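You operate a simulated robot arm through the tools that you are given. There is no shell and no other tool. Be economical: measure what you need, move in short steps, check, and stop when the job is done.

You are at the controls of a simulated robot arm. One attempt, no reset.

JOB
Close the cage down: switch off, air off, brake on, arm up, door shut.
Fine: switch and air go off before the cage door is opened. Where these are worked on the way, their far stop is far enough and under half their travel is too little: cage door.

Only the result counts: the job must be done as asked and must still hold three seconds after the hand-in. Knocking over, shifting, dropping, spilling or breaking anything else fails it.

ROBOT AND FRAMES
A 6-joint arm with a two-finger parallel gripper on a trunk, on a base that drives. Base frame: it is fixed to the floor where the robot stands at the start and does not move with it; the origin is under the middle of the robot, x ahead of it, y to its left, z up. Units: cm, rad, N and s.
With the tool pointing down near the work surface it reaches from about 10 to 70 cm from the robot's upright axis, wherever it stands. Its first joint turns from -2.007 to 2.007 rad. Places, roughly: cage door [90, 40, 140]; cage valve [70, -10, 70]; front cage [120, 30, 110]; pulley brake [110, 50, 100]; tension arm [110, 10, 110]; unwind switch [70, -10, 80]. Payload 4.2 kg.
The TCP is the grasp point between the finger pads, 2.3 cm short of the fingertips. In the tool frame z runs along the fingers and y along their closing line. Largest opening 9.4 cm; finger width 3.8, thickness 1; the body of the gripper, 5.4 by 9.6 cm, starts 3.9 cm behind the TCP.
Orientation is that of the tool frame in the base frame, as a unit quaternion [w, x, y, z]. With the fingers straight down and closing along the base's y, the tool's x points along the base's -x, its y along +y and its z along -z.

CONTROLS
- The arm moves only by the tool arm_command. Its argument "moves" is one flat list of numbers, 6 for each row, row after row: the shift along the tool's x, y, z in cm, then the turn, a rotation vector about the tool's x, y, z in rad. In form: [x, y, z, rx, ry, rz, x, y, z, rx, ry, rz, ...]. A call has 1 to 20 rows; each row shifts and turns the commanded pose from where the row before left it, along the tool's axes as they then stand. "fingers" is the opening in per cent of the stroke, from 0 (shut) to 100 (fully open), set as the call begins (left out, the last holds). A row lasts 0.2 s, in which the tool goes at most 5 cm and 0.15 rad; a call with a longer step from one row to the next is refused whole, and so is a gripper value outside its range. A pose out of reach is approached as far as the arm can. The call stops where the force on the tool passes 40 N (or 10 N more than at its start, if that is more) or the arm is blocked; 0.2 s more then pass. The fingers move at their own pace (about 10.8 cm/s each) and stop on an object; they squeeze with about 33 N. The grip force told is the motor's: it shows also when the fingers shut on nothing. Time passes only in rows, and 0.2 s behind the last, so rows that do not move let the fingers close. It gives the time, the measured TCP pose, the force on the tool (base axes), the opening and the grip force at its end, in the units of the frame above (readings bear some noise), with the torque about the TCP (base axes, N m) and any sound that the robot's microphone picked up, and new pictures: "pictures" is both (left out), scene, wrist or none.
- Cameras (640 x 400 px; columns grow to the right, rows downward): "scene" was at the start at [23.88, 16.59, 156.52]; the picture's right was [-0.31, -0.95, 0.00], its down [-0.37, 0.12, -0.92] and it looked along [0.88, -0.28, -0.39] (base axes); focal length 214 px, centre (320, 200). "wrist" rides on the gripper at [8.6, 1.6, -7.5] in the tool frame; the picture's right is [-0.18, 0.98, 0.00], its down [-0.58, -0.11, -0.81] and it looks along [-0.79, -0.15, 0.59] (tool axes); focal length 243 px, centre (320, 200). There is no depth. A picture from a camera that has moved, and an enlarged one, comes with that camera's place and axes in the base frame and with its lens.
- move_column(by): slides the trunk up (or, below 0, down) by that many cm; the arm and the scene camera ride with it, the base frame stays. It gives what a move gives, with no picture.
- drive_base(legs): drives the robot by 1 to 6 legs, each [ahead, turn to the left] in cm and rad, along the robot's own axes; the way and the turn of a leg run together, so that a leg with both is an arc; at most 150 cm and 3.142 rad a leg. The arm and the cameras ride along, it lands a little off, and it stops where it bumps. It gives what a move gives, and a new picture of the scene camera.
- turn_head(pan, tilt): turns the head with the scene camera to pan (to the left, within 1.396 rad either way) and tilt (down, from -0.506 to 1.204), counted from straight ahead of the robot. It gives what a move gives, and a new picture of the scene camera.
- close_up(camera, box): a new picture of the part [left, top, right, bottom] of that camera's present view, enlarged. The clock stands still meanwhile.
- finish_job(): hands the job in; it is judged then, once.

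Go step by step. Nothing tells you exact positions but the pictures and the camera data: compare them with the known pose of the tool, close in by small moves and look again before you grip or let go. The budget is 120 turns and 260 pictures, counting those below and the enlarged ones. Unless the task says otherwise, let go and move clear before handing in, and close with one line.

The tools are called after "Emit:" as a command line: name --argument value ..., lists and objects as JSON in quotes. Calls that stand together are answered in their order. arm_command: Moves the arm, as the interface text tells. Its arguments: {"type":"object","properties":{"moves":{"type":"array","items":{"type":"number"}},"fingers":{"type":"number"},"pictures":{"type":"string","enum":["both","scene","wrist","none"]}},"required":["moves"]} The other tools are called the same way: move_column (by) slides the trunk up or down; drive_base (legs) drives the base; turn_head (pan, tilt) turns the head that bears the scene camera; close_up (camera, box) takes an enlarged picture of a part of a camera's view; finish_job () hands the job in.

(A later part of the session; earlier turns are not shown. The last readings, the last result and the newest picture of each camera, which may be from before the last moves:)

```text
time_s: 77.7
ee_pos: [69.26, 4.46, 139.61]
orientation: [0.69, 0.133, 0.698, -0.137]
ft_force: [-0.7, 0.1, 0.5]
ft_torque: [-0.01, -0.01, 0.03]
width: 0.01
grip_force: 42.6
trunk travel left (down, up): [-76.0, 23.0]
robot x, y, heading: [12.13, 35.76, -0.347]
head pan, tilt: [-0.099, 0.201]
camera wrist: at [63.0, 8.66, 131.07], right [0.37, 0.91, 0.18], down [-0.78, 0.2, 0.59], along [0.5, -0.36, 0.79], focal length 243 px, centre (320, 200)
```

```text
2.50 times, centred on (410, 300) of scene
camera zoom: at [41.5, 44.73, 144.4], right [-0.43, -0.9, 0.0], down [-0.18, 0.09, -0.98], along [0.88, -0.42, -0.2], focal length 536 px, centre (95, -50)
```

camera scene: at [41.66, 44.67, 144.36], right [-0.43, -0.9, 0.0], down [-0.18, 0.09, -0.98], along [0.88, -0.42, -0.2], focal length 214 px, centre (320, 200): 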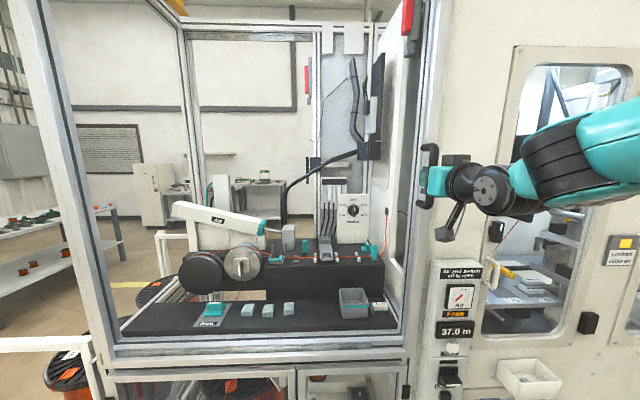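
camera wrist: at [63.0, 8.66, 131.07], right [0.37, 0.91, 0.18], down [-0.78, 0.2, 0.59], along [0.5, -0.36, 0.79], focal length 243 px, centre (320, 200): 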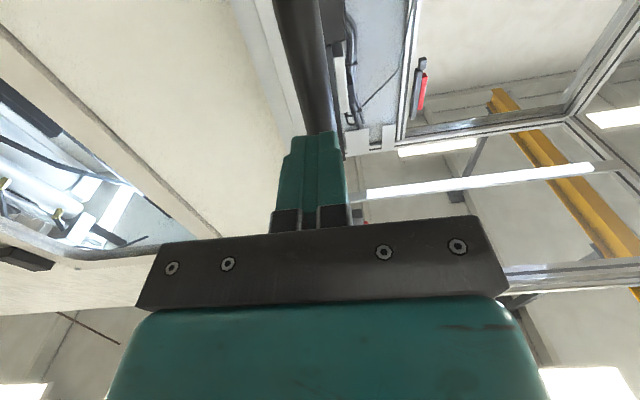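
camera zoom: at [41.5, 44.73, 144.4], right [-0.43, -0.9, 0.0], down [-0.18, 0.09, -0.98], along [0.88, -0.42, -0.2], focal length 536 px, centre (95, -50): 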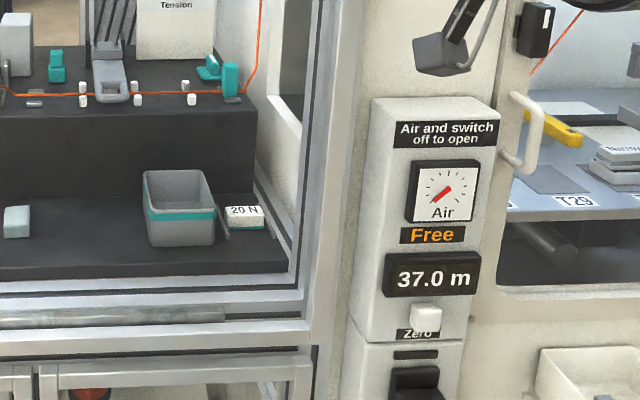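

The grip slid off and the leaf hasn't moved. It has no visible hinges, so it may slide sideways. I'll regrip and test it leftwards.

Emit:
arm_command --moves '[0, 0, -1, 0, 0, 0, 0, 0, 0, 0, 0, 0, 0, 0, 0, 0, 0, 0, 0, 0, 2, 0, 0, 0, 0, 0, 2, 0, 0, 0, 0, 0, 2, 0, 0, 0, 0, 0, 0, 0, 0, 0]' --fingers 65 --pictures "none"

Emit:
arm_command --moves '[0, 0, 0, 0, 0, 0, 0, 0, 0, 0, 0, 0, 0, 0, 0, 0, 0, 0, 0, 0.3, 0, 0, 0, 0, 0, 0.3, 0, 0, 0, 0, 0, 0.3, 0, 0, 0, 0, 0, 0.3, 0, 0, 0, 0, 0, 0.3, 0, 0, 0, 0, 0, 0.3, 0, 0, 0, 0, 0, 0, 0, 0, 0, 0]' --fingers 0 --pictures "scene"

```text
time_s: 79.3
ee_pos: [73.87, 2.69, 139.53]
orientation: [0.689, 0.133, 0.699, -0.138]
ft_force: [-0.1, -0.3, 0.0]
ft_torque: [0.01, -0.01, -0.01]
width: 6.12
grip_force: 0.2
trunk travel left (down, up): [-76.0, 23.0]
robot x, y, heading: [12.36, 35.64, -0.351]
head pan, tilt: [-0.099, 0.201]
```

```text
time_s: 81.5
ee_pos: [74.53, 4.17, 139.67]
orientation: [0.69, 0.133, 0.698, -0.136]
ft_force: [-1.6, -0.3, 0.4]
ft_torque: [1.75, 0.25, 0.09]
width: 1.78
grip_force: 45.2
trunk travel left (down, up): [-76.0, 23.0]
robot x, y, heading: [12.05, 35.87, -0.347]
head pan, tilt: [-0.099, 0.201]
camera scene: at [41.48, 44.72, 144.41], right [-0.43, -0.9, 0.0], down [-0.18, 0.09, -0.98], along [0.88, -0.42, -0.2], focal length 214 px, centre (320, 200)
```

scene: 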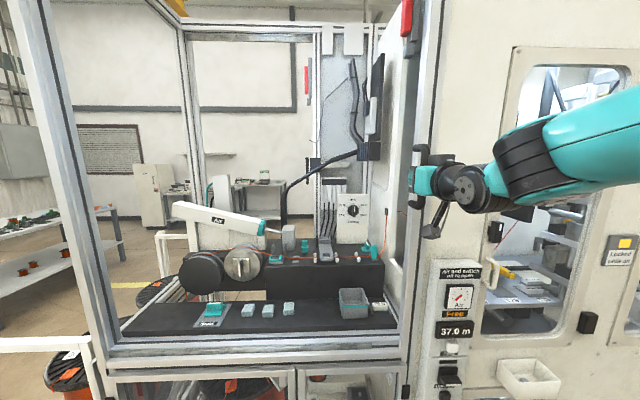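

The door slides left with almost no force. I'll keep sliding it left with the arm.

Emit:
arm_command --moves '[0, 0.5, 0, 0, 0, 0, 0, 1, 0, 0, 0, 0, 0, 1.5, 0, 0, 0, 0, 0, 2, 0, 0, 0, 0, 0, 2, 0, 0, 0, 0, 0, 2, 0, 0, 0, 0, 0, 2, 0, 0, 0, 0, 0, 1.5, 0, 0, 0, 0, 0, 1, 0, 0, 0, 0, 0, 0.5, 0, 0, 0, 0]' --pictures "scene"

```text
time_s: 83.7
ee_pos: [79.91, 17.05, 139.55]
orientation: [0.69, 0.134, 0.697, -0.137]
ft_force: [20.7, -9.2, 17.8]
ft_torque: [1.44, -0.63, 0.01]
width: 1.75
grip_force: 45.2
trunk travel left (down, up): [-76.0, 23.0]
robot x, y, heading: [12.26, 35.59, -0.344]
head pan, tilt: [-0.099, 0.201]
camera scene: at [41.58, 44.66, 144.39], right [-0.43, -0.9, 0.0], down [-0.18, 0.09, -0.98], along [0.88, -0.42, -0.2], focal length 214 px, centre (320, 200)
```

scene: 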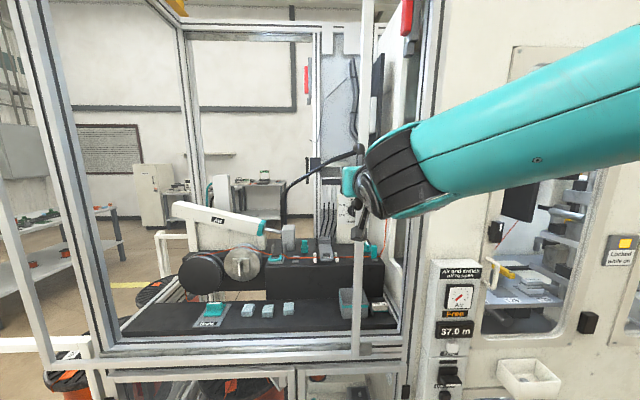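

The leaf's stile has moved clear to the left, 16 cm so far along direction (0.388, 0.922). Continuing with a small correction.

Emit:
arm_command --moves '[-0.2, 0.5, 0.4, 0, 0, 0, 0, 1, 0, 0, 0, 0, 0, 1.5, 0, 0, 0, 0, 0, 2, 0, 0, 0, 0, 0, 2, 0, 0, 0, 0, 0, 2, 0, 0, 0, 0, 0, 2, 0, 0, 0, 0, 0, 1.5, 0, 0, 0, 0, 0, 1, 0, 0, 0, 0, 0, 0.5, 0, 0, 0, 0]' --pictures "scene"

```text
time_s: 85.9
ee_pos: [85.6, 30.01, 139.61]
orientation: [0.689, 0.134, 0.699, -0.138]
ft_force: [1.5, -2.2, -16.3]
ft_torque: [1.77, -0.07, 0.03]
width: 1.77
grip_force: 45.0
trunk travel left (down, up): [-76.0, 23.0]
robot x, y, heading: [12.31, 35.93, -0.344]
head pan, tilt: [-0.099, 0.201]
camera scene: at [41.58, 44.69, 144.38], right [-0.43, -0.9, 0.0], down [-0.18, 0.09, -0.98], along [0.88, -0.42, -0.2], focal length 214 px, centre (320, 200)
```

scene: 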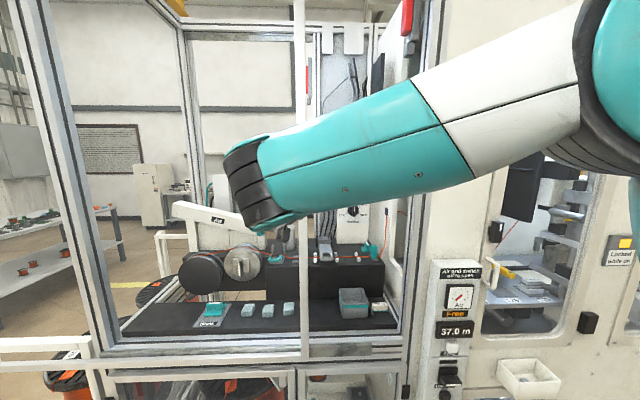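

31 cm so far. I'll try another 15.

Emit:
arm_command --moves '[0.2, 0.5, 0, 0, 0, 0, 0, 1, 0, 0, 0, 0, 0, 1.5, 0, 0, 0, 0, 0, 2, 0, 0, 0, 0, 0, 2, 0, 0, 0, 0, 0, 2, 0, 0, 0, 0, 0, 2, 0, 0, 0, 0, 0, 1.5, 0, 0, 0, 0, 0, 1, 0, 0, 0, 0, 0, 0.5, 0, 0, 0, 0]' --pictures "scene"

```text
time_s: 88.1
ee_pos: [90.62, 42.91, 139.38]
orientation: [0.69, 0.133, 0.698, -0.137]
ft_force: [7.9, -4.0, 15.7]
ft_torque: [1.2, -1.54, -0.04]
width: 1.78
grip_force: 44.8
trunk travel left (down, up): [-76.0, 23.0]
robot x, y, heading: [12.36, 35.47, -0.35]
head pan, tilt: [-0.099, 0.201]
camera scene: at [41.47, 44.68, 144.4], right [-0.43, -0.9, 0.0], down [-0.18, 0.09, -0.98], along [0.88, -0.42, -0.2], focal length 214 px, centre (320, 200)
```

scene: 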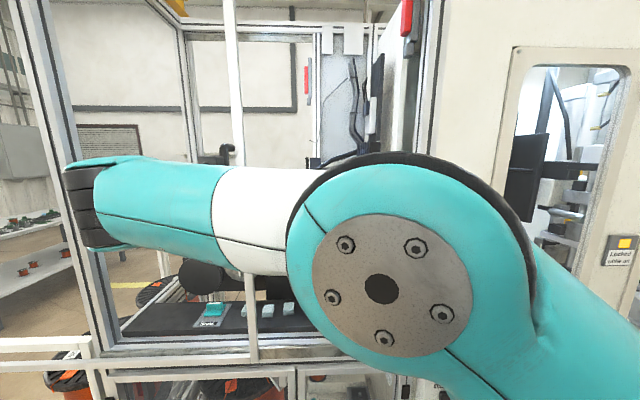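

45 cm now. Reach is getting long, so I'll go on with a smaller step.

Emit:
arm_command --moves '[-0.2, 0.5, 0.1, 0, 0, 0, 0, 1, 0, 0, 0, 0, 0, 1.5, 0, 0, 0, 0, 0, 1.5, 0, 0, 0, 0, 0, 1.5, 0, 0, 0, 0, 0, 1.5, 0, 0, 0, 0, 0, 1.5, 0, 0, 0, 0, 0, 1, 0, 0, 0, 0, 0, 0.5, 0, 0, 0, 0]' --pictures "scene"

```text
time_s: 90.1
ee_pos: [91.65, 48.71, 137.92]
orientation: [0.69, 0.134, 0.698, -0.137]
ft_force: [17.9, -9.8, 21.2]
ft_torque: [1.5, -0.83, -0.03]
width: 1.78
grip_force: 45.2
out of reach, approached as far as the arm can: row 5, 6, 7, 8, 9
trunk travel left (down, up): [-76.0, 23.0]
robot x, y, heading: [12.31, 35.96, -0.346]
head pan, tilt: [-0.099, 0.201]
camera scene: at [41.52, 44.62, 144.4], right [-0.43, -0.9, 0.0], down [-0.18, 0.09, -0.98], along [0.88, -0.42, -0.2], focal length 214 px, centre (320, 200)
```

scene: 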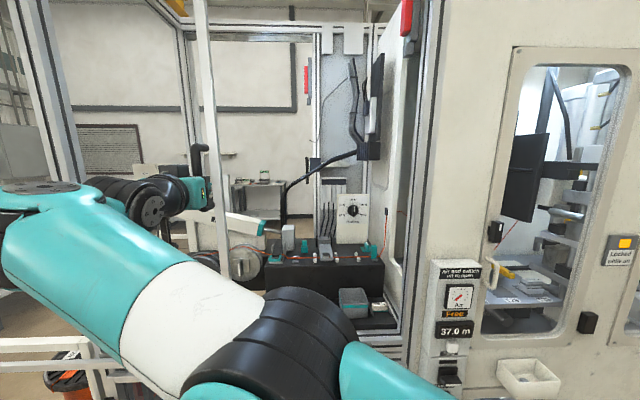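

The arm is at its reach limit with the door about 52 cm open. I'll let go, back off and reposition to push it the rest of the way.

Emit:
arm_command --moves '[0, 0, 0, 0, 0, 0, 0, 0, 0, 0, 0, 0, 0, 0, -1.5, 0, 0, 0, 0, 0, -2, 0, 0, 0, 0, 0, -2, 0, 0, 0, 0, 0, -2, 0, 0, 0, 0, 0, 0, 0, 0, 0]' --fingers 65 --pictures "both"

```text
time_s: 91.7
ee_pos: [84.61, 51.65, 137.89]
orientation: [0.69, 0.133, 0.698, -0.137]
ft_force: [0.1, 0.5, -0.9]
ft_torque: [0.01, -0.04, 0.0]
width: 6.13
grip_force: 0.1
trunk travel left (down, up): [-76.0, 23.0]
robot x, y, heading: [12.4, 35.62, -0.35]
head pan, tilt: [-0.099, 0.201]
camera scene: at [41.51, 44.72, 144.4], right [-0.43, -0.9, 0.0], down [-0.18, 0.09, -0.98], along [0.88, -0.42, -0.2], focal length 214 px, centre (320, 200)
camera wrist: at [78.44, 55.83, 129.27], right [0.37, 0.91, 0.18], down [-0.78, 0.2, 0.59], along [0.5, -0.36, 0.79], focal length 243 px, centre (320, 200)
```

scene: 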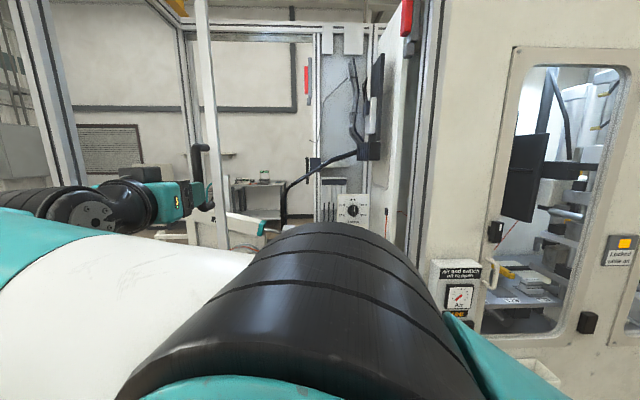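
wrist: 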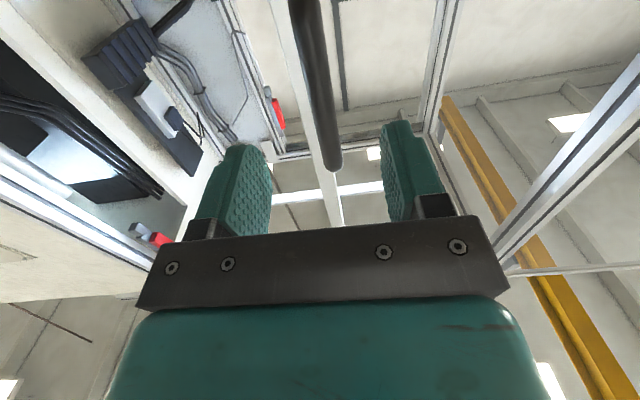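

I'll bring the arm back to its central pose before driving.

Emit:
arm_command --moves '[0, -3, 0, 0, 0, 0, 0, -3, 0, 0, 0, 0, 0, -3, 0, 0, 0, 0, 0, -3, 0, 0, 0, 0, 0, -3, 0, 0, 0, 0, 0, -3, 0, 0, 0, 0, 0, -3, 0, 0, 0, 0, 0, -3, 0, 0, 0, 0, 0, -3, 0, 0, 0, 0, 0, -3, 0, 0, 0, 0, 0, -3, 0, 0, 0, 0, 0, -3, 0, 0, 0, 0, 0, -3, 0, 0, 0, 0, 0, -3, 0, 0, 0, 0]' --pictures "scene"

```text
time_s: 94.7
ee_pos: [68.88, 12.98, 138.31]
orientation: [0.689, 0.133, 0.699, -0.138]
ft_force: [0.4, 0.5, 0.2]
ft_torque: [0.02, -0.03, -0.01]
width: 6.14
grip_force: 0.1
trunk travel left (down, up): [-76.0, 23.0]
robot x, y, heading: [12.5, 35.77, -0.348]
head pan, tilt: [-0.099, 0.201]
camera scene: at [41.52, 44.74, 144.39], right [-0.43, -0.9, 0.0], down [-0.18, 0.09, -0.98], along [0.88, -0.42, -0.2], focal length 214 px, centre (320, 200)
```

scene: 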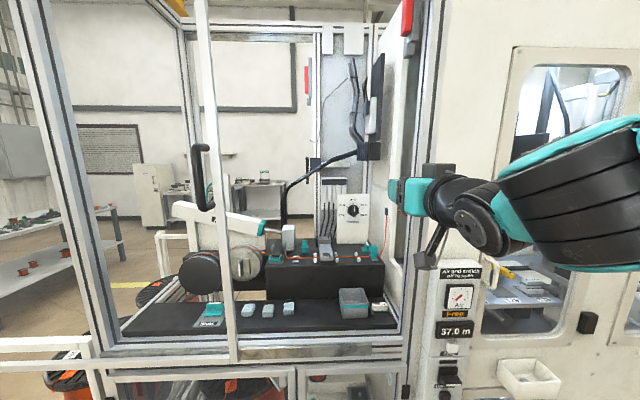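

The arm is central again and the door stands about two-thirds open. I'll drive 46 cm left along the front and face it again.

Emit:
drive_base --legs '[[-15, 0], [0, 1.52], [47, 0], [0, -1.56]]'

Emit:
close_up --camera "wrist" --box '[0, 0, 640, 400]'

```text
time_s: 105.9
ee_pos: [72.23, 58.53, 138.28]
orientation: [0.687, 0.147, 0.695, -0.152]
ft_force: [-0.6, 0.3, -0.2]
ft_torque: [-0.01, -0.05, 0.0]
width: 6.1
grip_force: 0.1
trunk travel left (down, up): [-76.0, 23.0]
robot x, y, heading: [16.88, 83.82, -0.39]
head pan, tilt: [-0.099, 0.201]
camera scene: at [46.22, 91.46, 144.4], right [-0.47, -0.88, 0.0], down [-0.18, 0.09, -0.98], along [0.87, -0.46, -0.2], focal length 214 px, centre (320, 200)
```

scene: 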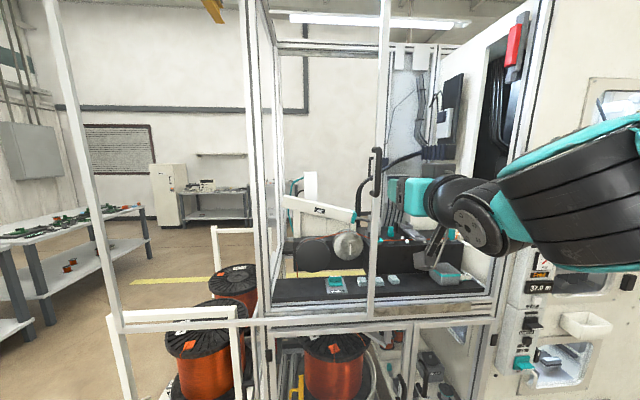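

```text
1.00 times, centred on (320, 200) of wrist (not enlarged: the box is as wide or as high as the picture)
camera zoom: at [66.17, 62.99, 129.68], right [0.41, 0.9, 0.18], down [-0.77, 0.24, 0.59], along [0.49, -0.38, 0.79], focal length 243 px, centre (320, 200)
```

zoom: 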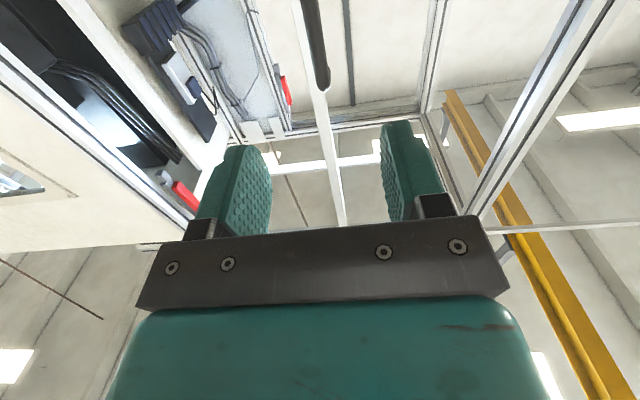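

The handle is about 22 cm ahead. I'll drive forward 17 cm and correct the tool yaw.

Emit:
drive_base --legs '[[17, 0]]'

Emit:
arm_command --moves '[-1, 0, 0, -0.035, 0, 0, 0, 0, 0, 0, 0, 0]' --fingers 65 --pictures "wrist"

```text
time_s: 107.4
ee_pos: [88.02, 52.21, 138.25]
orientation: [0.687, 0.146, 0.696, -0.151]
ft_force: [0.1, 0.2, 0.4]
ft_torque: [0.02, -0.01, -0.04]
width: 6.13
grip_force: 0.0
trunk travel left (down, up): [-76.0, 23.0]
robot x, y, heading: [32.31, 77.05, -0.383]
head pan, tilt: [-0.099, 0.201]
camera scene: at [61.91, 85.13, 144.4], right [-0.47, -0.88, 0.0], down [-0.18, 0.09, -0.98], along [0.87, -0.46, -0.2], focal length 214 px, centre (320, 200)
```

scene: 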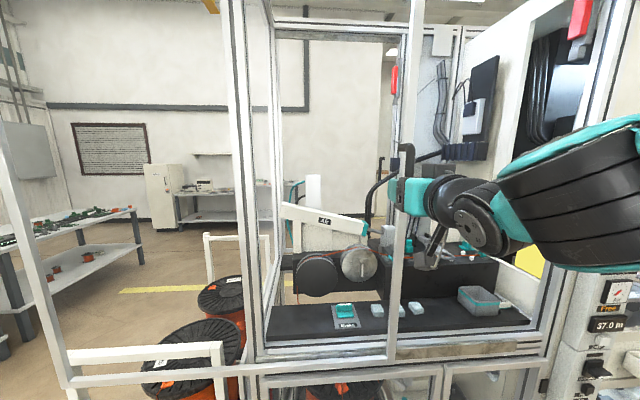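

```text
time_s: 108.0
ee_pos: [87.95, 52.42, 139.26]
orientation: [0.689, 0.134, 0.699, -0.138]
ft_force: [-0.2, -0.5, 0.1]
ft_torque: [-0.02, -0.05, 0.01]
width: 6.11
grip_force: 0.0
trunk travel left (down, up): [-76.0, 23.0]
robot x, y, heading: [31.93, 77.04, -0.388]
head pan, tilt: [-0.099, 0.201]
camera wrist: at [81.74, 56.54, 130.71], right [0.37, 0.91, 0.18], down [-0.78, 0.21, 0.59], along [0.5, -0.36, 0.79], focal length 243 px, centre (320, 200)
```

wrist: 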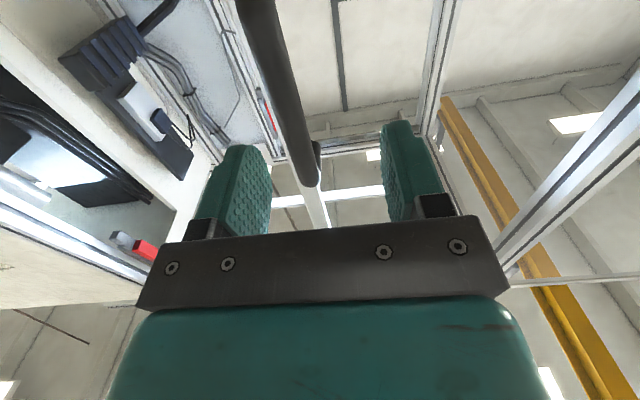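

The bar is about 6.2 cm ahead and 2 cm right. Aligning, advancing and gripping.

Emit:
arm_command --moves '[0, -2, 0, 0, 0, 0, 0, 0, 2, 0, 0, 0, 0, 0, 2, 0, 0, 0, 0, 0, 2, 0, 0, 0, 0, 0, 0, 0, 0, 0]' --pictures "wrist"

Emit:
arm_command --moves '[0, 0, 0, 0, 0, 0, 0, 0, 0, 0, 0, 0, 0, 0, 0, 0, 0, 0, 0, 0, 0, 0, 0, 0]' --fingers 0 --pictures "wrist"

```text
time_s: 109.2
ee_pos: [92.69, 48.34, 139.23]
orientation: [0.69, 0.135, 0.698, -0.139]
ft_force: [0.6, 0.3, -0.2]
ft_torque: [-0.01, -0.02, 0.02]
width: 6.11
grip_force: 0.1
trunk travel left (down, up): [-76.0, 23.0]
robot x, y, heading: [32.23, 77.13, -0.386]
head pan, tilt: [-0.099, 0.201]
camera wrist: at [86.48, 52.51, 130.67], right [0.37, 0.91, 0.18], down [-0.78, 0.21, 0.59], along [0.5, -0.36, 0.79], focal length 243 px, centre (320, 200)
```

wrist: 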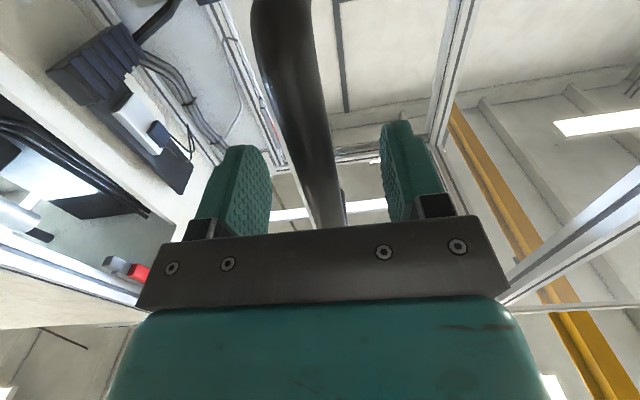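

```text
time_s: 110.2
ee_pos: [92.61, 48.34, 139.33]
orientation: [0.69, 0.135, 0.698, -0.138]
ft_force: [0.4, -1.4, 0.6]
ft_torque: [1.46, -0.58, 0.02]
width: 1.77
grip_force: 45.2
trunk travel left (down, up): [-76.0, 23.0]
robot x, y, heading: [32.23, 76.87, -0.389]
head pan, tilt: [-0.099, 0.201]
camera wrist: at [86.48, 52.51, 130.67], right [0.37, 0.91, 0.18], down [-0.78, 0.21, 0.59], along [0.5, -0.36, 0.79], focal length 243 px, centre (320, 200)
```

wrist: 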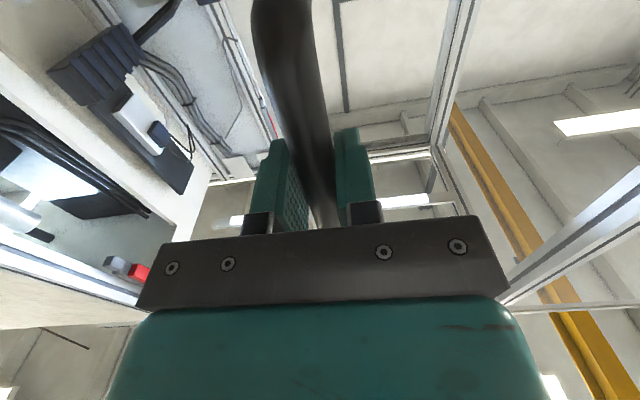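

Gripped again. I'll slide left towards the far stop.

Emit:
arm_command --moves '[0, 0.5, 0, 0, 0, 0, 0, 1, 0, 0, 0, 0, 0, 1.5, 0, 0, 0, 0, 0, 2, 0, 0, 0, 0, 0, 2, 0, 0, 0, 0, 0, 2, 0, 0, 0, 0, 0, 2, 0, 0, 0, 0, 0, 1.5, 0, 0, 0, 0, 0, 1, 0, 0, 0, 0, 0, 0.5, 0, 0, 0, 0]' --pictures "scene"

```text
time_s: 112.4
ee_pos: [98.16, 61.15, 139.28]
orientation: [0.691, 0.134, 0.697, -0.137]
ft_force: [14.5, -7.5, 21.2]
ft_torque: [1.1, -0.32, -0.03]
width: 1.79
grip_force: 44.5
trunk travel left (down, up): [-76.0, 23.0]
robot x, y, heading: [32.51, 77.0, -0.386]
head pan, tilt: [-0.099, 0.201]
camera scene: at [61.95, 85.08, 144.42], right [-0.47, -0.88, 0.0], down [-0.18, 0.09, -0.98], along [0.87, -0.46, -0.2], focal length 214 px, centre (320, 200)
```

scene: 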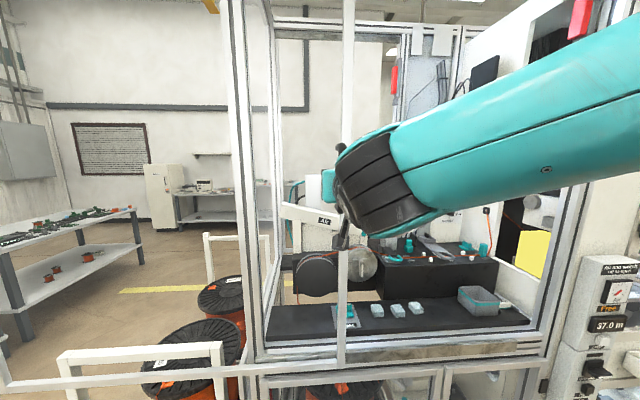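

Emit:
arm_command --moves '[-0.2, 0.5, 0.3, 0, 0, 0, 0, 1, 0, 0, 0, 0, 0, 1.5, 0, 0, 0, 0, 0, 1.5, 0, 0, 0, 0, 0, 1.5, 0, 0, 0, 0, 0, 1.5, 0, 0, 0, 0, 0, 1.5, 0, 0, 0, 0, 0, 1.5, 0, 0, 0, 0, 0, 1, 0, 0, 0, 0, 0, 0.5, 0, 0, 0, 0]' --pictures "scene"

```text
time_s: 113.6
ee_pos: [100.19, 65.44, 139.13]
orientation: [0.687, 0.143, 0.697, -0.148]
ft_force: [-21.0, -8.5, -5.2]
ft_torque: [1.53, -1.13, 0.07]
width: 1.77
grip_force: 45.1
trunk travel left (down, up): [-76.0, 23.0]
robot x, y, heading: [32.29, 77.47, -0.393]
head pan, tilt: [-0.099, 0.201]
stopped in row 6: the force on the tool passed its limit at 52 N (the readings are from after the stop); the commanded pose is now the measured one
camera scene: at [61.77, 84.94, 144.41], right [-0.47, -0.88, 0.0], down [-0.18, 0.09, -0.98], along [0.87, -0.46, -0.2], focal length 214 px, centre (320, 200)
```

scene: 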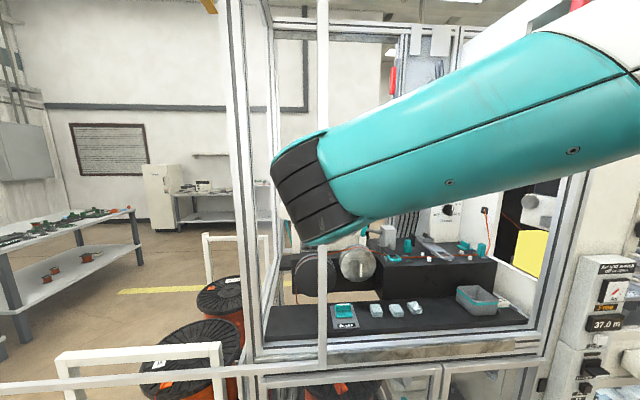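

About 68 cm of travel and then a hard stop, likely the far stop. I'll nudge once slowly to confirm.

Emit:
arm_command --moves '[0, 0.3, 0, 0, 0, 0, 0, 0.3, 0, 0, 0, 0, 0, 0.3, 0, 0, 0, 0, 0, 0.3, 0, 0, 0, 0, 0, 0, 0, 0, 0, 0]' --pictures "none"

Emit:
arm_command --moves '[0, 0, 0, 0, 0, 0, 0, 0, 0, 0, 0, 0, 0, 0, -1.5, 0, 0, 0, 0, 0, -2, 0, 0, 0, 0, 0, -2, 0, 0, 0, 0, 0, -2, 0, 0, 0, 0, 0, 0, 0, 0, 0]' --fingers 65 --pictures "scene"

```text
time_s: 114.0
ee_pos: [100.14, 65.46, 139.19]
orientation: [0.685, 0.145, 0.698, -0.151]
ft_force: [-20.4, -5.1, -5.0]
ft_torque: [1.54, -1.08, 0.08]
width: 1.8
grip_force: 45.3
trunk travel left (down, up): [-76.0, 23.0]
robot x, y, heading: [32.31, 77.02, -0.389]
head pan, tilt: [-0.099, 0.201]
stopped in row 2: the force on the tool passed its limit at 43 N (the readings are from after the stop); the commanded pose is now the measured one
```

```text
time_s: 115.7
ee_pos: [93.45, 68.46, 139.27]
orientation: [0.685, 0.142, 0.699, -0.151]
ft_force: [-0.1, 0.1, 0.7]
ft_torque: [-0.02, 0.01, -0.05]
width: 6.12
grip_force: 0.2
trunk travel left (down, up): [-76.0, 23.0]
robot x, y, heading: [32.32, 77.2, -0.389]
head pan, tilt: [-0.099, 0.201]
camera scene: at [61.92, 85.01, 144.4], right [-0.47, -0.88, 0.0], down [-0.18, 0.09, -0.98], along [0.87, -0.46, -0.2], focal length 214 px, centre (320, 200)
```

scene: 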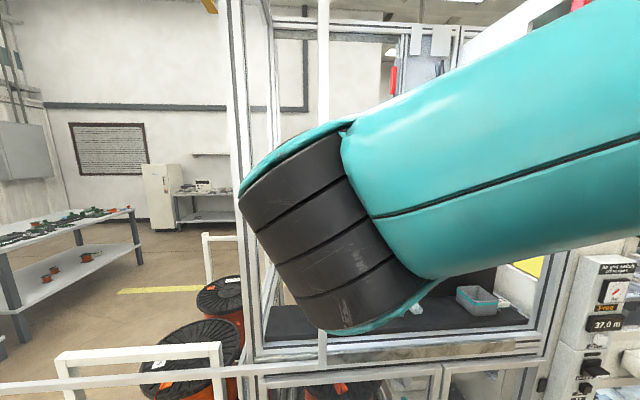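

The far stop is confirmed. I'll swing the arm back to centre and study the brake and the tension arm.

Emit:
arm_command --moves '[0, -3, -1, 0, 0, 0, 0, -3, -1, 0, 0, 0, 0, -3, 0, 0, 0, 0, 0, -3, 0, 0, 0, 0, 0, -3, 0, 0, 0, 0, 0, -3, 0, 0, 0, 0, 0, -3, 0, 0, 0, 0, 0, -3, 0, 0, 0, 0, 0, -3, 0, 0, 0, 0]' --pictures "none"

Emit:
turn_head --pan -0.1 --tilt 0.5

Emit:
close_up --camera "scene" --box '[290, 150, 450, 270]'

```text
time_s: 117.7
ee_pos: [85.82, 45.98, 136.86]
orientation: [0.686, 0.142, 0.698, -0.151]
ft_force: [0.7, 1.0, 1.1]
ft_torque: [0.0, -0.01, -0.03]
width: 6.13
grip_force: 0.0
out of reach, approached as far as the arm can: row 6, 7, 8, 9
trunk travel left (down, up): [-76.0, 23.0]
robot x, y, heading: [32.49, 77.31, -0.389]
head pan, tilt: [-0.099, 0.201]
```

```text
time_s: 118.5
ee_pos: [85.69, 45.93, 136.82]
orientation: [0.685, 0.144, 0.697, -0.152]
ft_force: [-0.8, 0.7, -0.4]
ft_torque: [0.0, 0.0, 0.02]
width: 6.12
grip_force: 0.0
trunk travel left (down, up): [-76.0, 23.0]
robot x, y, heading: [32.3, 77.15, -0.388]
head pan, tilt: [-0.099, 0.499]
camera scene: at [61.72, 85.11, 141.64], right [-0.47, -0.88, 0.0], down [-0.42, 0.22, -0.88], along [0.78, -0.41, -0.48], focal length 214 px, centre (320, 200)
```

scene: 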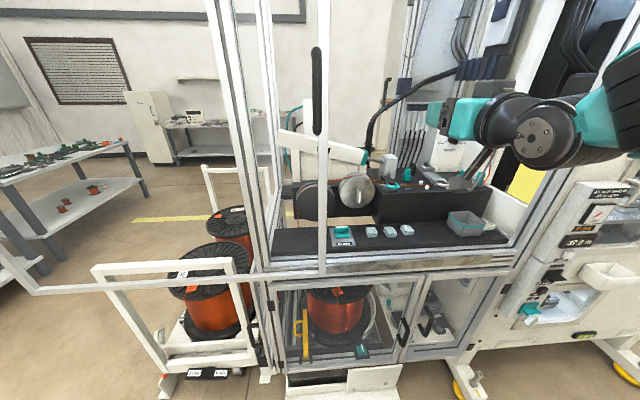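

```text
3.33 times, centred on (370, 210) of scene
camera zoom: at [61.72, 85.11, 141.64], right [-0.47, -0.88, 0.0], down [-0.42, 0.22, -0.88], along [0.78, -0.41, -0.48], focal length 715 px, centre (153, 167)
```

zoom: 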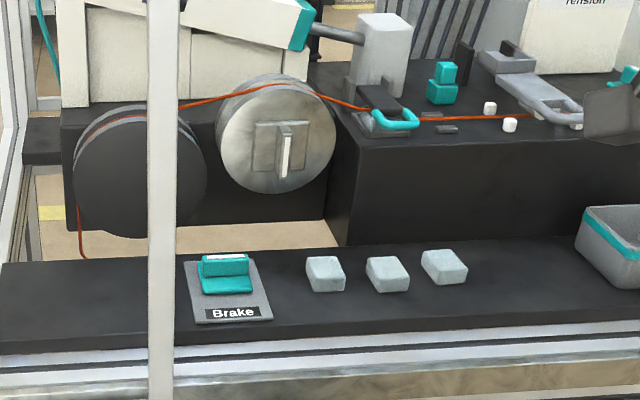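

The brake is a teal bar knob at about (113, 49, 95), with its bar along the front. The tension arm is the grey lever near (110, 10, 110). I'll turn the tool to point down here, before driving closer.

Emit:
arm_command --moves '[0, 0, 0, 0, 0.1428, 0, 0, 0, 0, 0, 0.1428, 0, 0, 0, 0, 0, 0.1428, 0, 0, 0, 0, 0, 0.1428, 0, 0, 0, 0, 0, 0.1428, 0, 0, 0, 0, 0, 0.1428, 0, 0, 0, 0, 0, 0.1428, 0, 0, 0, 0, 0, 0.1428, 0, 0, 0, 0, 0, 0.1428, 0, 0, 0, 0, 0, 0.1428, 0, 0, 0, 0, 0, 0.1428, 0, 0, 0, 0, 0, 0, 0]' --pictures "both"

```text
time_s: 121.0
ee_pos: [87.55, 45.86, 136.36]
orientation: [0.009, 0.207, 0.978, -0.004]
ft_force: [-0.1, -0.1, 0.5]
ft_torque: [0.02, 0.0, -0.03]
width: 6.09
grip_force: 0.1
out of reach, approached as far as the arm can: row 1, 2, 11
trunk travel left (down, up): [-76.0, 23.0]
robot x, y, heading: [32.36, 77.27, -0.391]
head pan, tilt: [-0.099, 0.499]
camera scene: at [61.71, 85.11, 141.63], right [-0.47, -0.88, 0.0], down [-0.42, 0.22, -0.88], along [0.78, -0.41, -0.48], focal length 214 px, centre (320, 200)
camera wrist: at [80.38, 50.79, 143.56], right [0.57, 0.82, 0.0], down [0.47, -0.33, 0.82], along [0.67, -0.46, -0.57], focal length 243 px, centre (320, 200)
```

scene: 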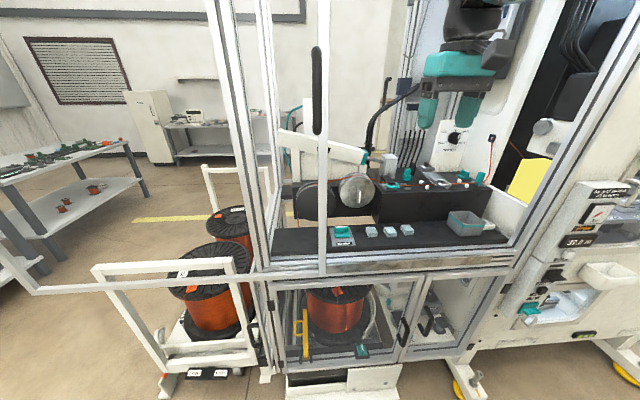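
wrist: 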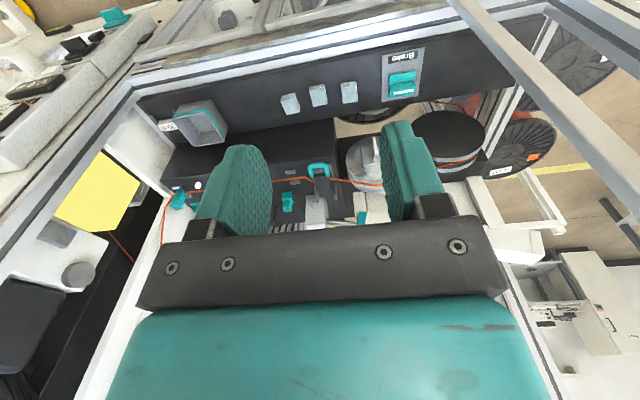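

The wrist camera confirms the brake at about (113, 49, 95). I'll drive forward 22 cm so it comes within reach.

Emit:
drive_base --legs '[[12, 0], [10, 0]]'

Emit:
close_up --camera "wrist" --box '[240, 0, 560, 200]'

```text
time_s: 123.0
ee_pos: [107.91, 37.37, 136.38]
orientation: [0.011, 0.211, 0.978, -0.004]
ft_force: [0.8, -0.2, 0.2]
ft_torque: [0.01, -0.01, 0.01]
width: 6.12
grip_force: 0.1
trunk travel left (down, up): [-76.0, 23.0]
robot x, y, heading: [52.35, 68.46, -0.39]
head pan, tilt: [-0.099, 0.499]
camera scene: at [82.01, 76.7, 141.63], right [-0.47, -0.88, 0.0], down [-0.42, 0.23, -0.88], along [0.77, -0.41, -0.48], focal length 214 px, centre (320, 200)
```

scene: 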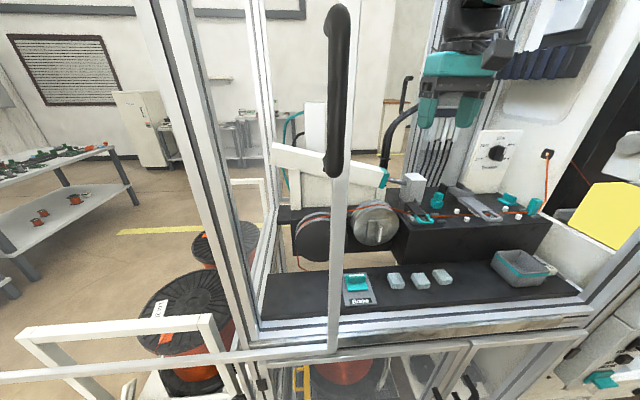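

```text
2.00 times, centred on (400, 100) of wrist
camera zoom: at [100.59, 42.35, 143.55], right [0.57, 0.82, 0.0], down [0.47, -0.33, 0.82], along [0.67, -0.47, -0.57], focal length 485 px, centre (160, 400)
```

zoom: 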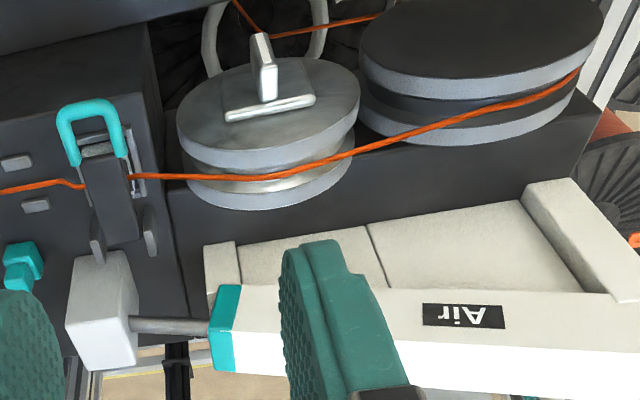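

Now I'll enlarge the brake and the tension arm from here.

Emit:
close_up --camera "scene" --box '[320, 250, 400, 310]'

Emit:
close_up --camera "scene" --box '[390, 160, 560, 260]'

```text
6.67 times, centred on (360, 280) of scene
camera zoom: at [82.01, 76.7, 141.63], right [-0.47, -0.88, 0.0], down [-0.42, 0.23, -0.88], along [0.77, -0.41, -0.48], focal length 1430 px, centre (53, -333)
```

zoom: 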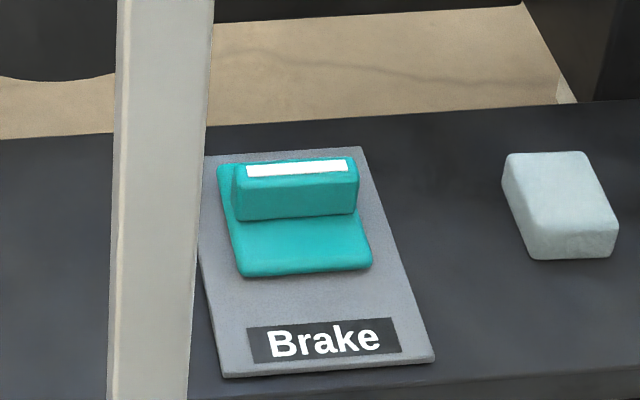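

```text
3.76 times, centred on (475, 210) of scene
camera zoom: at [82.01, 76.7, 141.63], right [-0.47, -0.88, 0.0], down [-0.42, 0.23, -0.88], along [0.77, -0.41, -0.48], focal length 807 px, centre (-264, 162)
```

zoom: 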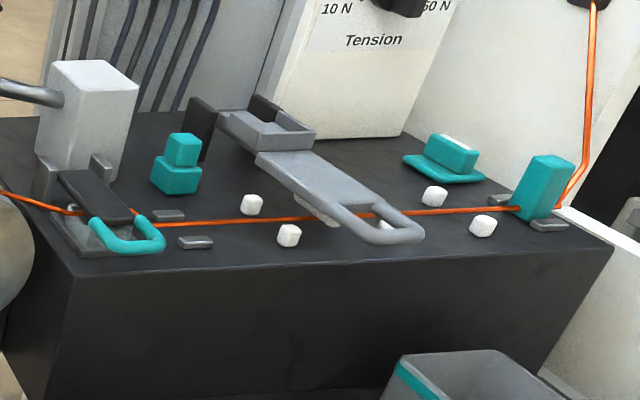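

The brake's bar top is at about (113, 49.4, 96). I'll turn the tool so the fingers close across the bar, with the wrist camera on the right, away from the stile.

Emit:
arm_command --moves '[0, 0, 0, 0, 0, -0.1454, 0, 0, 0, 0, 0, -0.1454, 0, 0, 0, 0, 0, -0.1454, 0, 0, 0, 0, 0, -0.1454, 0, 0, 0, 0, 0, -0.1454, 0, 0, 0, 0, 0, -0.1454, 0, 0, 0, 0, 0, -0.1454, 0, 0, 0, 0, 0, -0.1454, 0, 0, 0, 0, 0, -0.1454, 0, 0, 0, 0, 0, -0.1454, 0, 0, 0, 0, 0, -0.1454, 0, 0, 0, 0, 0, 0]' --pictures "wrist"

```text
time_s: 125.6
ee_pos: [107.72, 37.28, 136.27]
orientation: [0.005, -0.556, 0.831, -0.01]
ft_force: [0.2, -0.1, -0.4]
ft_torque: [0.02, -0.04, 0.01]
width: 6.11
grip_force: 0.0
trunk travel left (down, up): [-76.0, 23.0]
robot x, y, heading: [52.67, 68.76, -0.395]
head pan, tilt: [-0.099, 0.499]
camera wrist: at [103.02, 29.89, 143.7], right [-0.84, 0.55, -0.02], down [0.31, 0.51, 0.81], along [0.45, 0.67, -0.59], focal length 243 px, centre (320, 200)
```

wrist: 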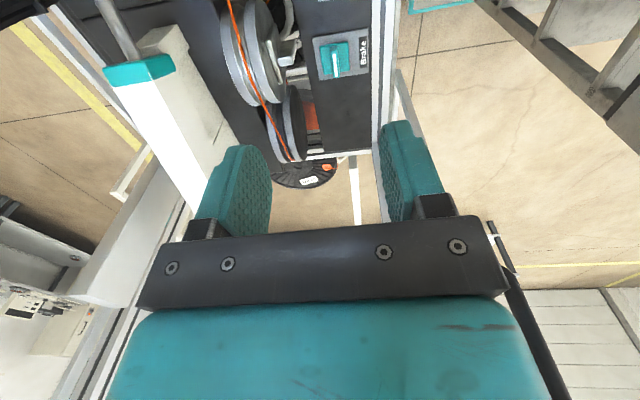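

The wrist view agrees with the brake at (113, 49). I'll move over it and lower the trunk 30 cm.

Emit:
arm_command --moves '[-3.25, 0, 0, 0, 0, 0, -3.25, 0, 0, 0, 0, 0, -3.25, 0, 0, 0, 0, 0, -3.2, -0.3, 0, 0, 0, 0, 0, 0, 0, 0, 0, 0]' --pictures "none"

Emit:
move_column --by -30

Emit:
close_up --camera "wrist" --box '[0, 0, 640, 400]'

Emit:
close_up --camera "scene" --box '[200, 50, 600, 300]'

```text
time_s: 126.8
ee_pos: [111.94, 49.87, 135.8]
orientation: [0.006, -0.556, 0.831, -0.009]
ft_force: [0.9, 0.0, -0.1]
ft_torque: [0.01, 0.02, 0.01]
width: 6.13
grip_force: 0.1
out of reach, approached as far as the arm can: row 3, 4
trunk travel left (down, up): [-76.0, 23.0]
robot x, y, heading: [52.84, 68.96, -0.391]
head pan, tilt: [-0.099, 0.499]
```

```text
time_s: 129.8
ee_pos: [111.85, 49.8, 105.85]
orientation: [0.006, -0.556, 0.831, -0.01]
ft_force: [-0.5, 0.1, 0.4]
ft_torque: [0.03, -0.01, -0.04]
width: 6.1
grip_force: 0.1
trunk travel left (down, up): [-46.0, 53.0]
robot x, y, heading: [52.43, 68.68, -0.39]
head pan, tilt: [-0.099, 0.499]
```

```text
1.00 times, centred on (320, 200) of wrist (not enlarged: the box is as wide or as high as the picture)
camera zoom: at [107.11, 42.4, 113.23], right [-0.84, 0.55, -0.02], down [0.31, 0.5, 0.81], along [0.45, 0.67, -0.59], focal length 243 px, centre (320, 200)
```

zoom: 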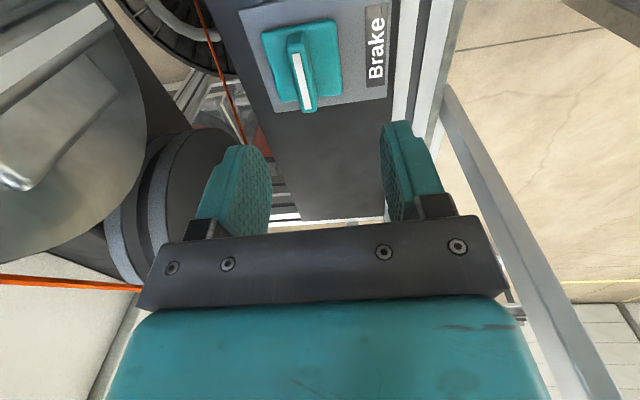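

```text
1.60 times, centred on (400, 175) of scene
camera zoom: at [82.02, 76.7, 111.63], right [-0.47, -0.88, 0.0], down [-0.42, 0.23, -0.88], along [0.77, -0.41, -0.48], focal length 343 px, centre (192, 240)
```

zoom: 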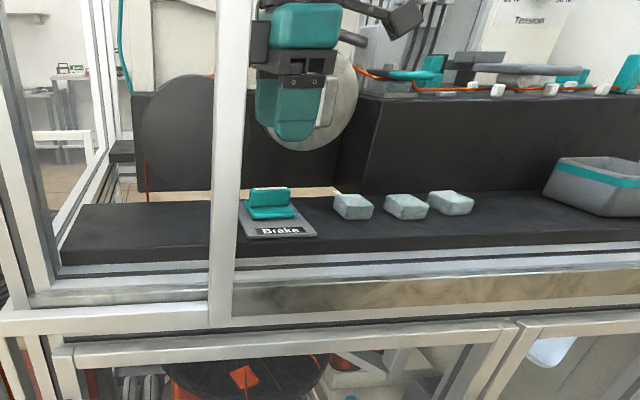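

The bar top resolves to (113.2, 49.0, 96.5). I'll align and descend to TCP z ≈ 97.

Emit:
arm_command --moves '[0.2, -1.5, 0, 0, 0, 0, 0, 0, 3, 0, 0, 0, 0, 0, 3, 0, 0, 0, 0, 0, 2, 0, 0, 0, 0, 0, 0.8, 0, 0, 0, 0, 0, 0, 0, 0, 0]' --fingers 50 --pictures "both"

Emit:
close_up --camera "wrist" --box '[160, 60, 480, 260]'

```text
time_s: 131.2
ee_pos: [113.19, 49.0, 97.03]
orientation: [0.006, -0.555, 0.831, -0.01]
ft_force: [-0.6, 0.9, 0.4]
ft_torque: [-0.04, 0.01, 0.01]
width: 4.7
grip_force: 0.2
trunk travel left (down, up): [-46.0, 53.0]
robot x, y, heading: [52.43, 68.73, -0.391]
head pan, tilt: [-0.099, 0.499]
camera scene: at [82.02, 76.7, 111.63], right [-0.47, -0.88, 0.0], down [-0.42, 0.23, -0.88], along [0.77, -0.41, -0.48], focal length 214 px, centre (320, 200)
camera wrist: at [108.46, 41.65, 104.43], right [-0.84, 0.55, -0.02], down [0.31, 0.5, 0.81], along [0.45, 0.67, -0.59], focal length 243 px, centre (320, 200)
```

scene: 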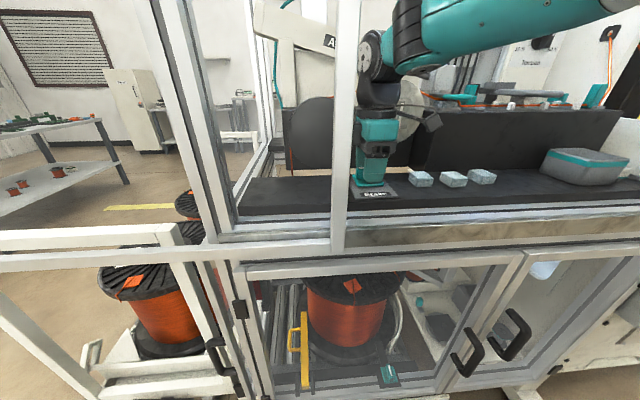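
wrist: 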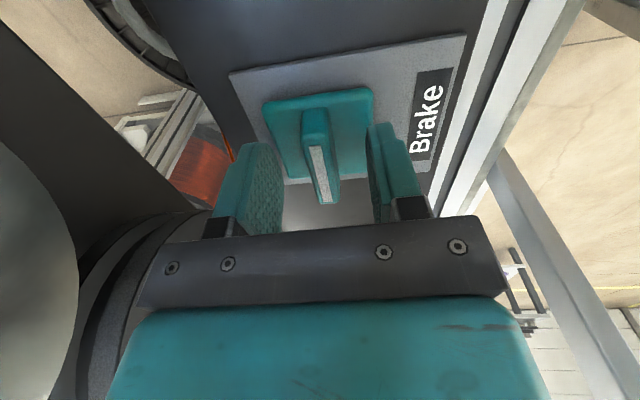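

```text
2.00 times, centred on (320, 160) of wrist
camera zoom: at [108.46, 41.65, 104.43], right [-0.84, 0.55, -0.02], down [0.31, 0.5, 0.81], along [0.45, 0.67, -0.59], focal length 485 px, centre (320, 280)
```

zoom: 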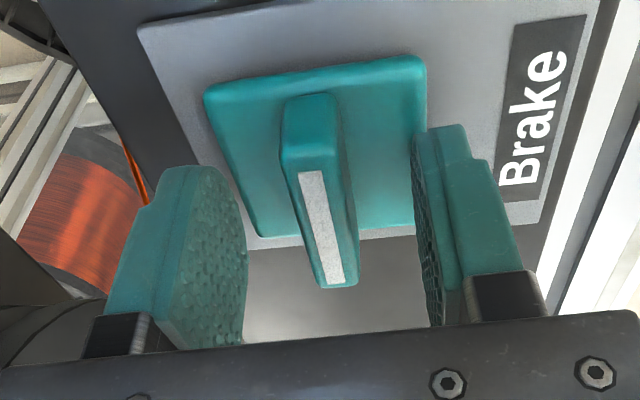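

The bar is well centred, as it was with the valve. I'll close and try a small turn.

Emit:
arm_command --moves '[0, 0, 0, 0, 0, 0, 0, 0, 0, 0, 0, 0, 0, 0, 0, 0, 0, 0, 0, 0, 0, 0, 0, 0.07, 0, 0, 0, 0, 0, 0.07, 0, 0, 0, 0, 0, 0.06]' --fingers 0 --pictures "wrist"

```text
time_s: 132.6
ee_pos: [113.19, 48.94, 96.99]
orientation: [0.006, -0.471, 0.882, -0.008]
ft_force: [-34.3, 5.6, -7.1]
ft_torque: [0.51, 0.98, 2.13]
width: 1.89
grip_force: 45.1
trunk travel left (down, up): [-46.0, 53.0]
robot x, y, heading: [52.77, 69.13, -0.395]
head pan, tilt: [-0.099, 0.499]
camera wrist: at [107.01, 42.69, 104.44], right [-0.71, 0.7, -0.02], down [0.4, 0.43, 0.81], along [0.57, 0.57, -0.59], focal length 243 px, centre (320, 200)
```

wrist: 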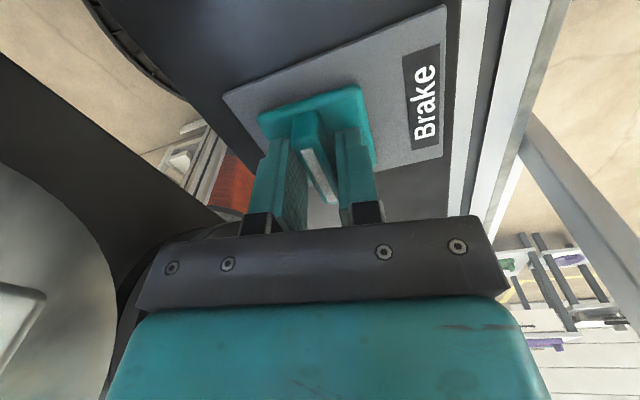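

Clockwise is against its stop. Turning the other way would swing the camera into the pulley, so I'll release, rise, and turn the tool half round so the camera ends on the left.

Emit:
arm_command --moves '[0, 0, 0, 0, 0, 0, 0, 0, 0, 0, 0, 0, 0, 0, -4, 0, 0, 0, 0, 0, -5, 0, 0, 0, 0, 0, -3, 0, 0, 0, 0, 0, 0, 0, 0, 0.147, 0, 0, 0, 0, 0, 0.147, 0, 0, 0, 0, 0, 0.147, 0, 0, 0, 0, 0, 0.147, 0, 0, 0, 0, 0, 0.147, 0, 0, 0, 0, 0, 0.147, 0, 0, 0, 0, 0, 0.147, 0, 0, 0, 0, 0, 0.147, 0, 0, 0, 0, 0, 0.147, 0, 0, 0, 0, 0, 0.147]' --fingers 55 --pictures "none"

Emit:
arm_command --moves '[0, 0, 0, 0, 0, 0.147, 0, 0, 0, 0, 0, 0.147, 0, 0, 0, 0, 0, 0.147, 0, 0, 0, 0, 0, 0.147, 0, 0, 0, 0, 0, 0.147, 0, 0, 0, 0, 0, 0.147, 0, 0, 0, 0, 0, 0.147, 0, 0, 0, 0, 0, 0.147, 0, 0, 0, 0, 0, 0.147, 0, 0, 0, 0, 0, 0.147, 0, 0, 0, 0, 0, 0]' --pictures "wrist"

```text
time_s: 135.8
ee_pos: [113.13, 49.05, 109.01]
orientation: [0.011, 0.245, 0.97, -0.002]
ft_force: [-0.6, 0.1, -0.3]
ft_torque: [0.0, 0.02, 0.02]
width: 5.19
grip_force: 0.1
trunk travel left (down, up): [-46.0, 53.0]
robot x, y, heading: [52.68, 68.42, -0.392]
head pan, tilt: [-0.099, 0.499]
```

```text
time_s: 138.2
ee_pos: [113.05, 49.16, 109.04]
orientation: [0.01, 0.831, 0.556, 0.006]
ft_force: [-0.3, 0.8, 0.3]
ft_torque: [0.0, 0.0, 0.03]
width: 5.19
grip_force: 0.1
trunk travel left (down, up): [-46.0, 53.0]
robot x, y, heading: [52.87, 69.13, -0.391]
head pan, tilt: [-0.099, 0.499]
camera wrist: at [117.96, 56.43, 116.5], right [0.84, -0.55, 0.02], down [-0.34, -0.49, 0.8], along [-0.43, -0.68, -0.59], focal length 243 px, centre (320, 200)
```

wrist: 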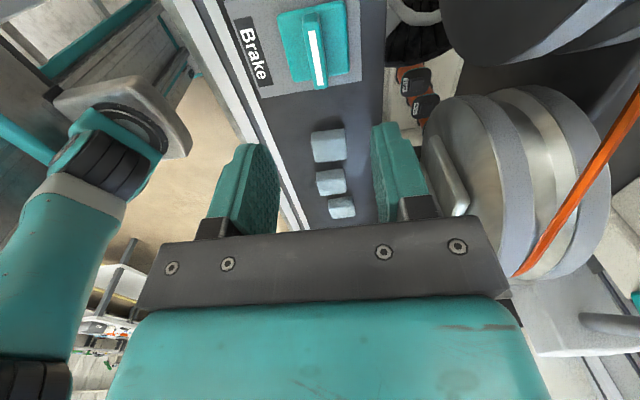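

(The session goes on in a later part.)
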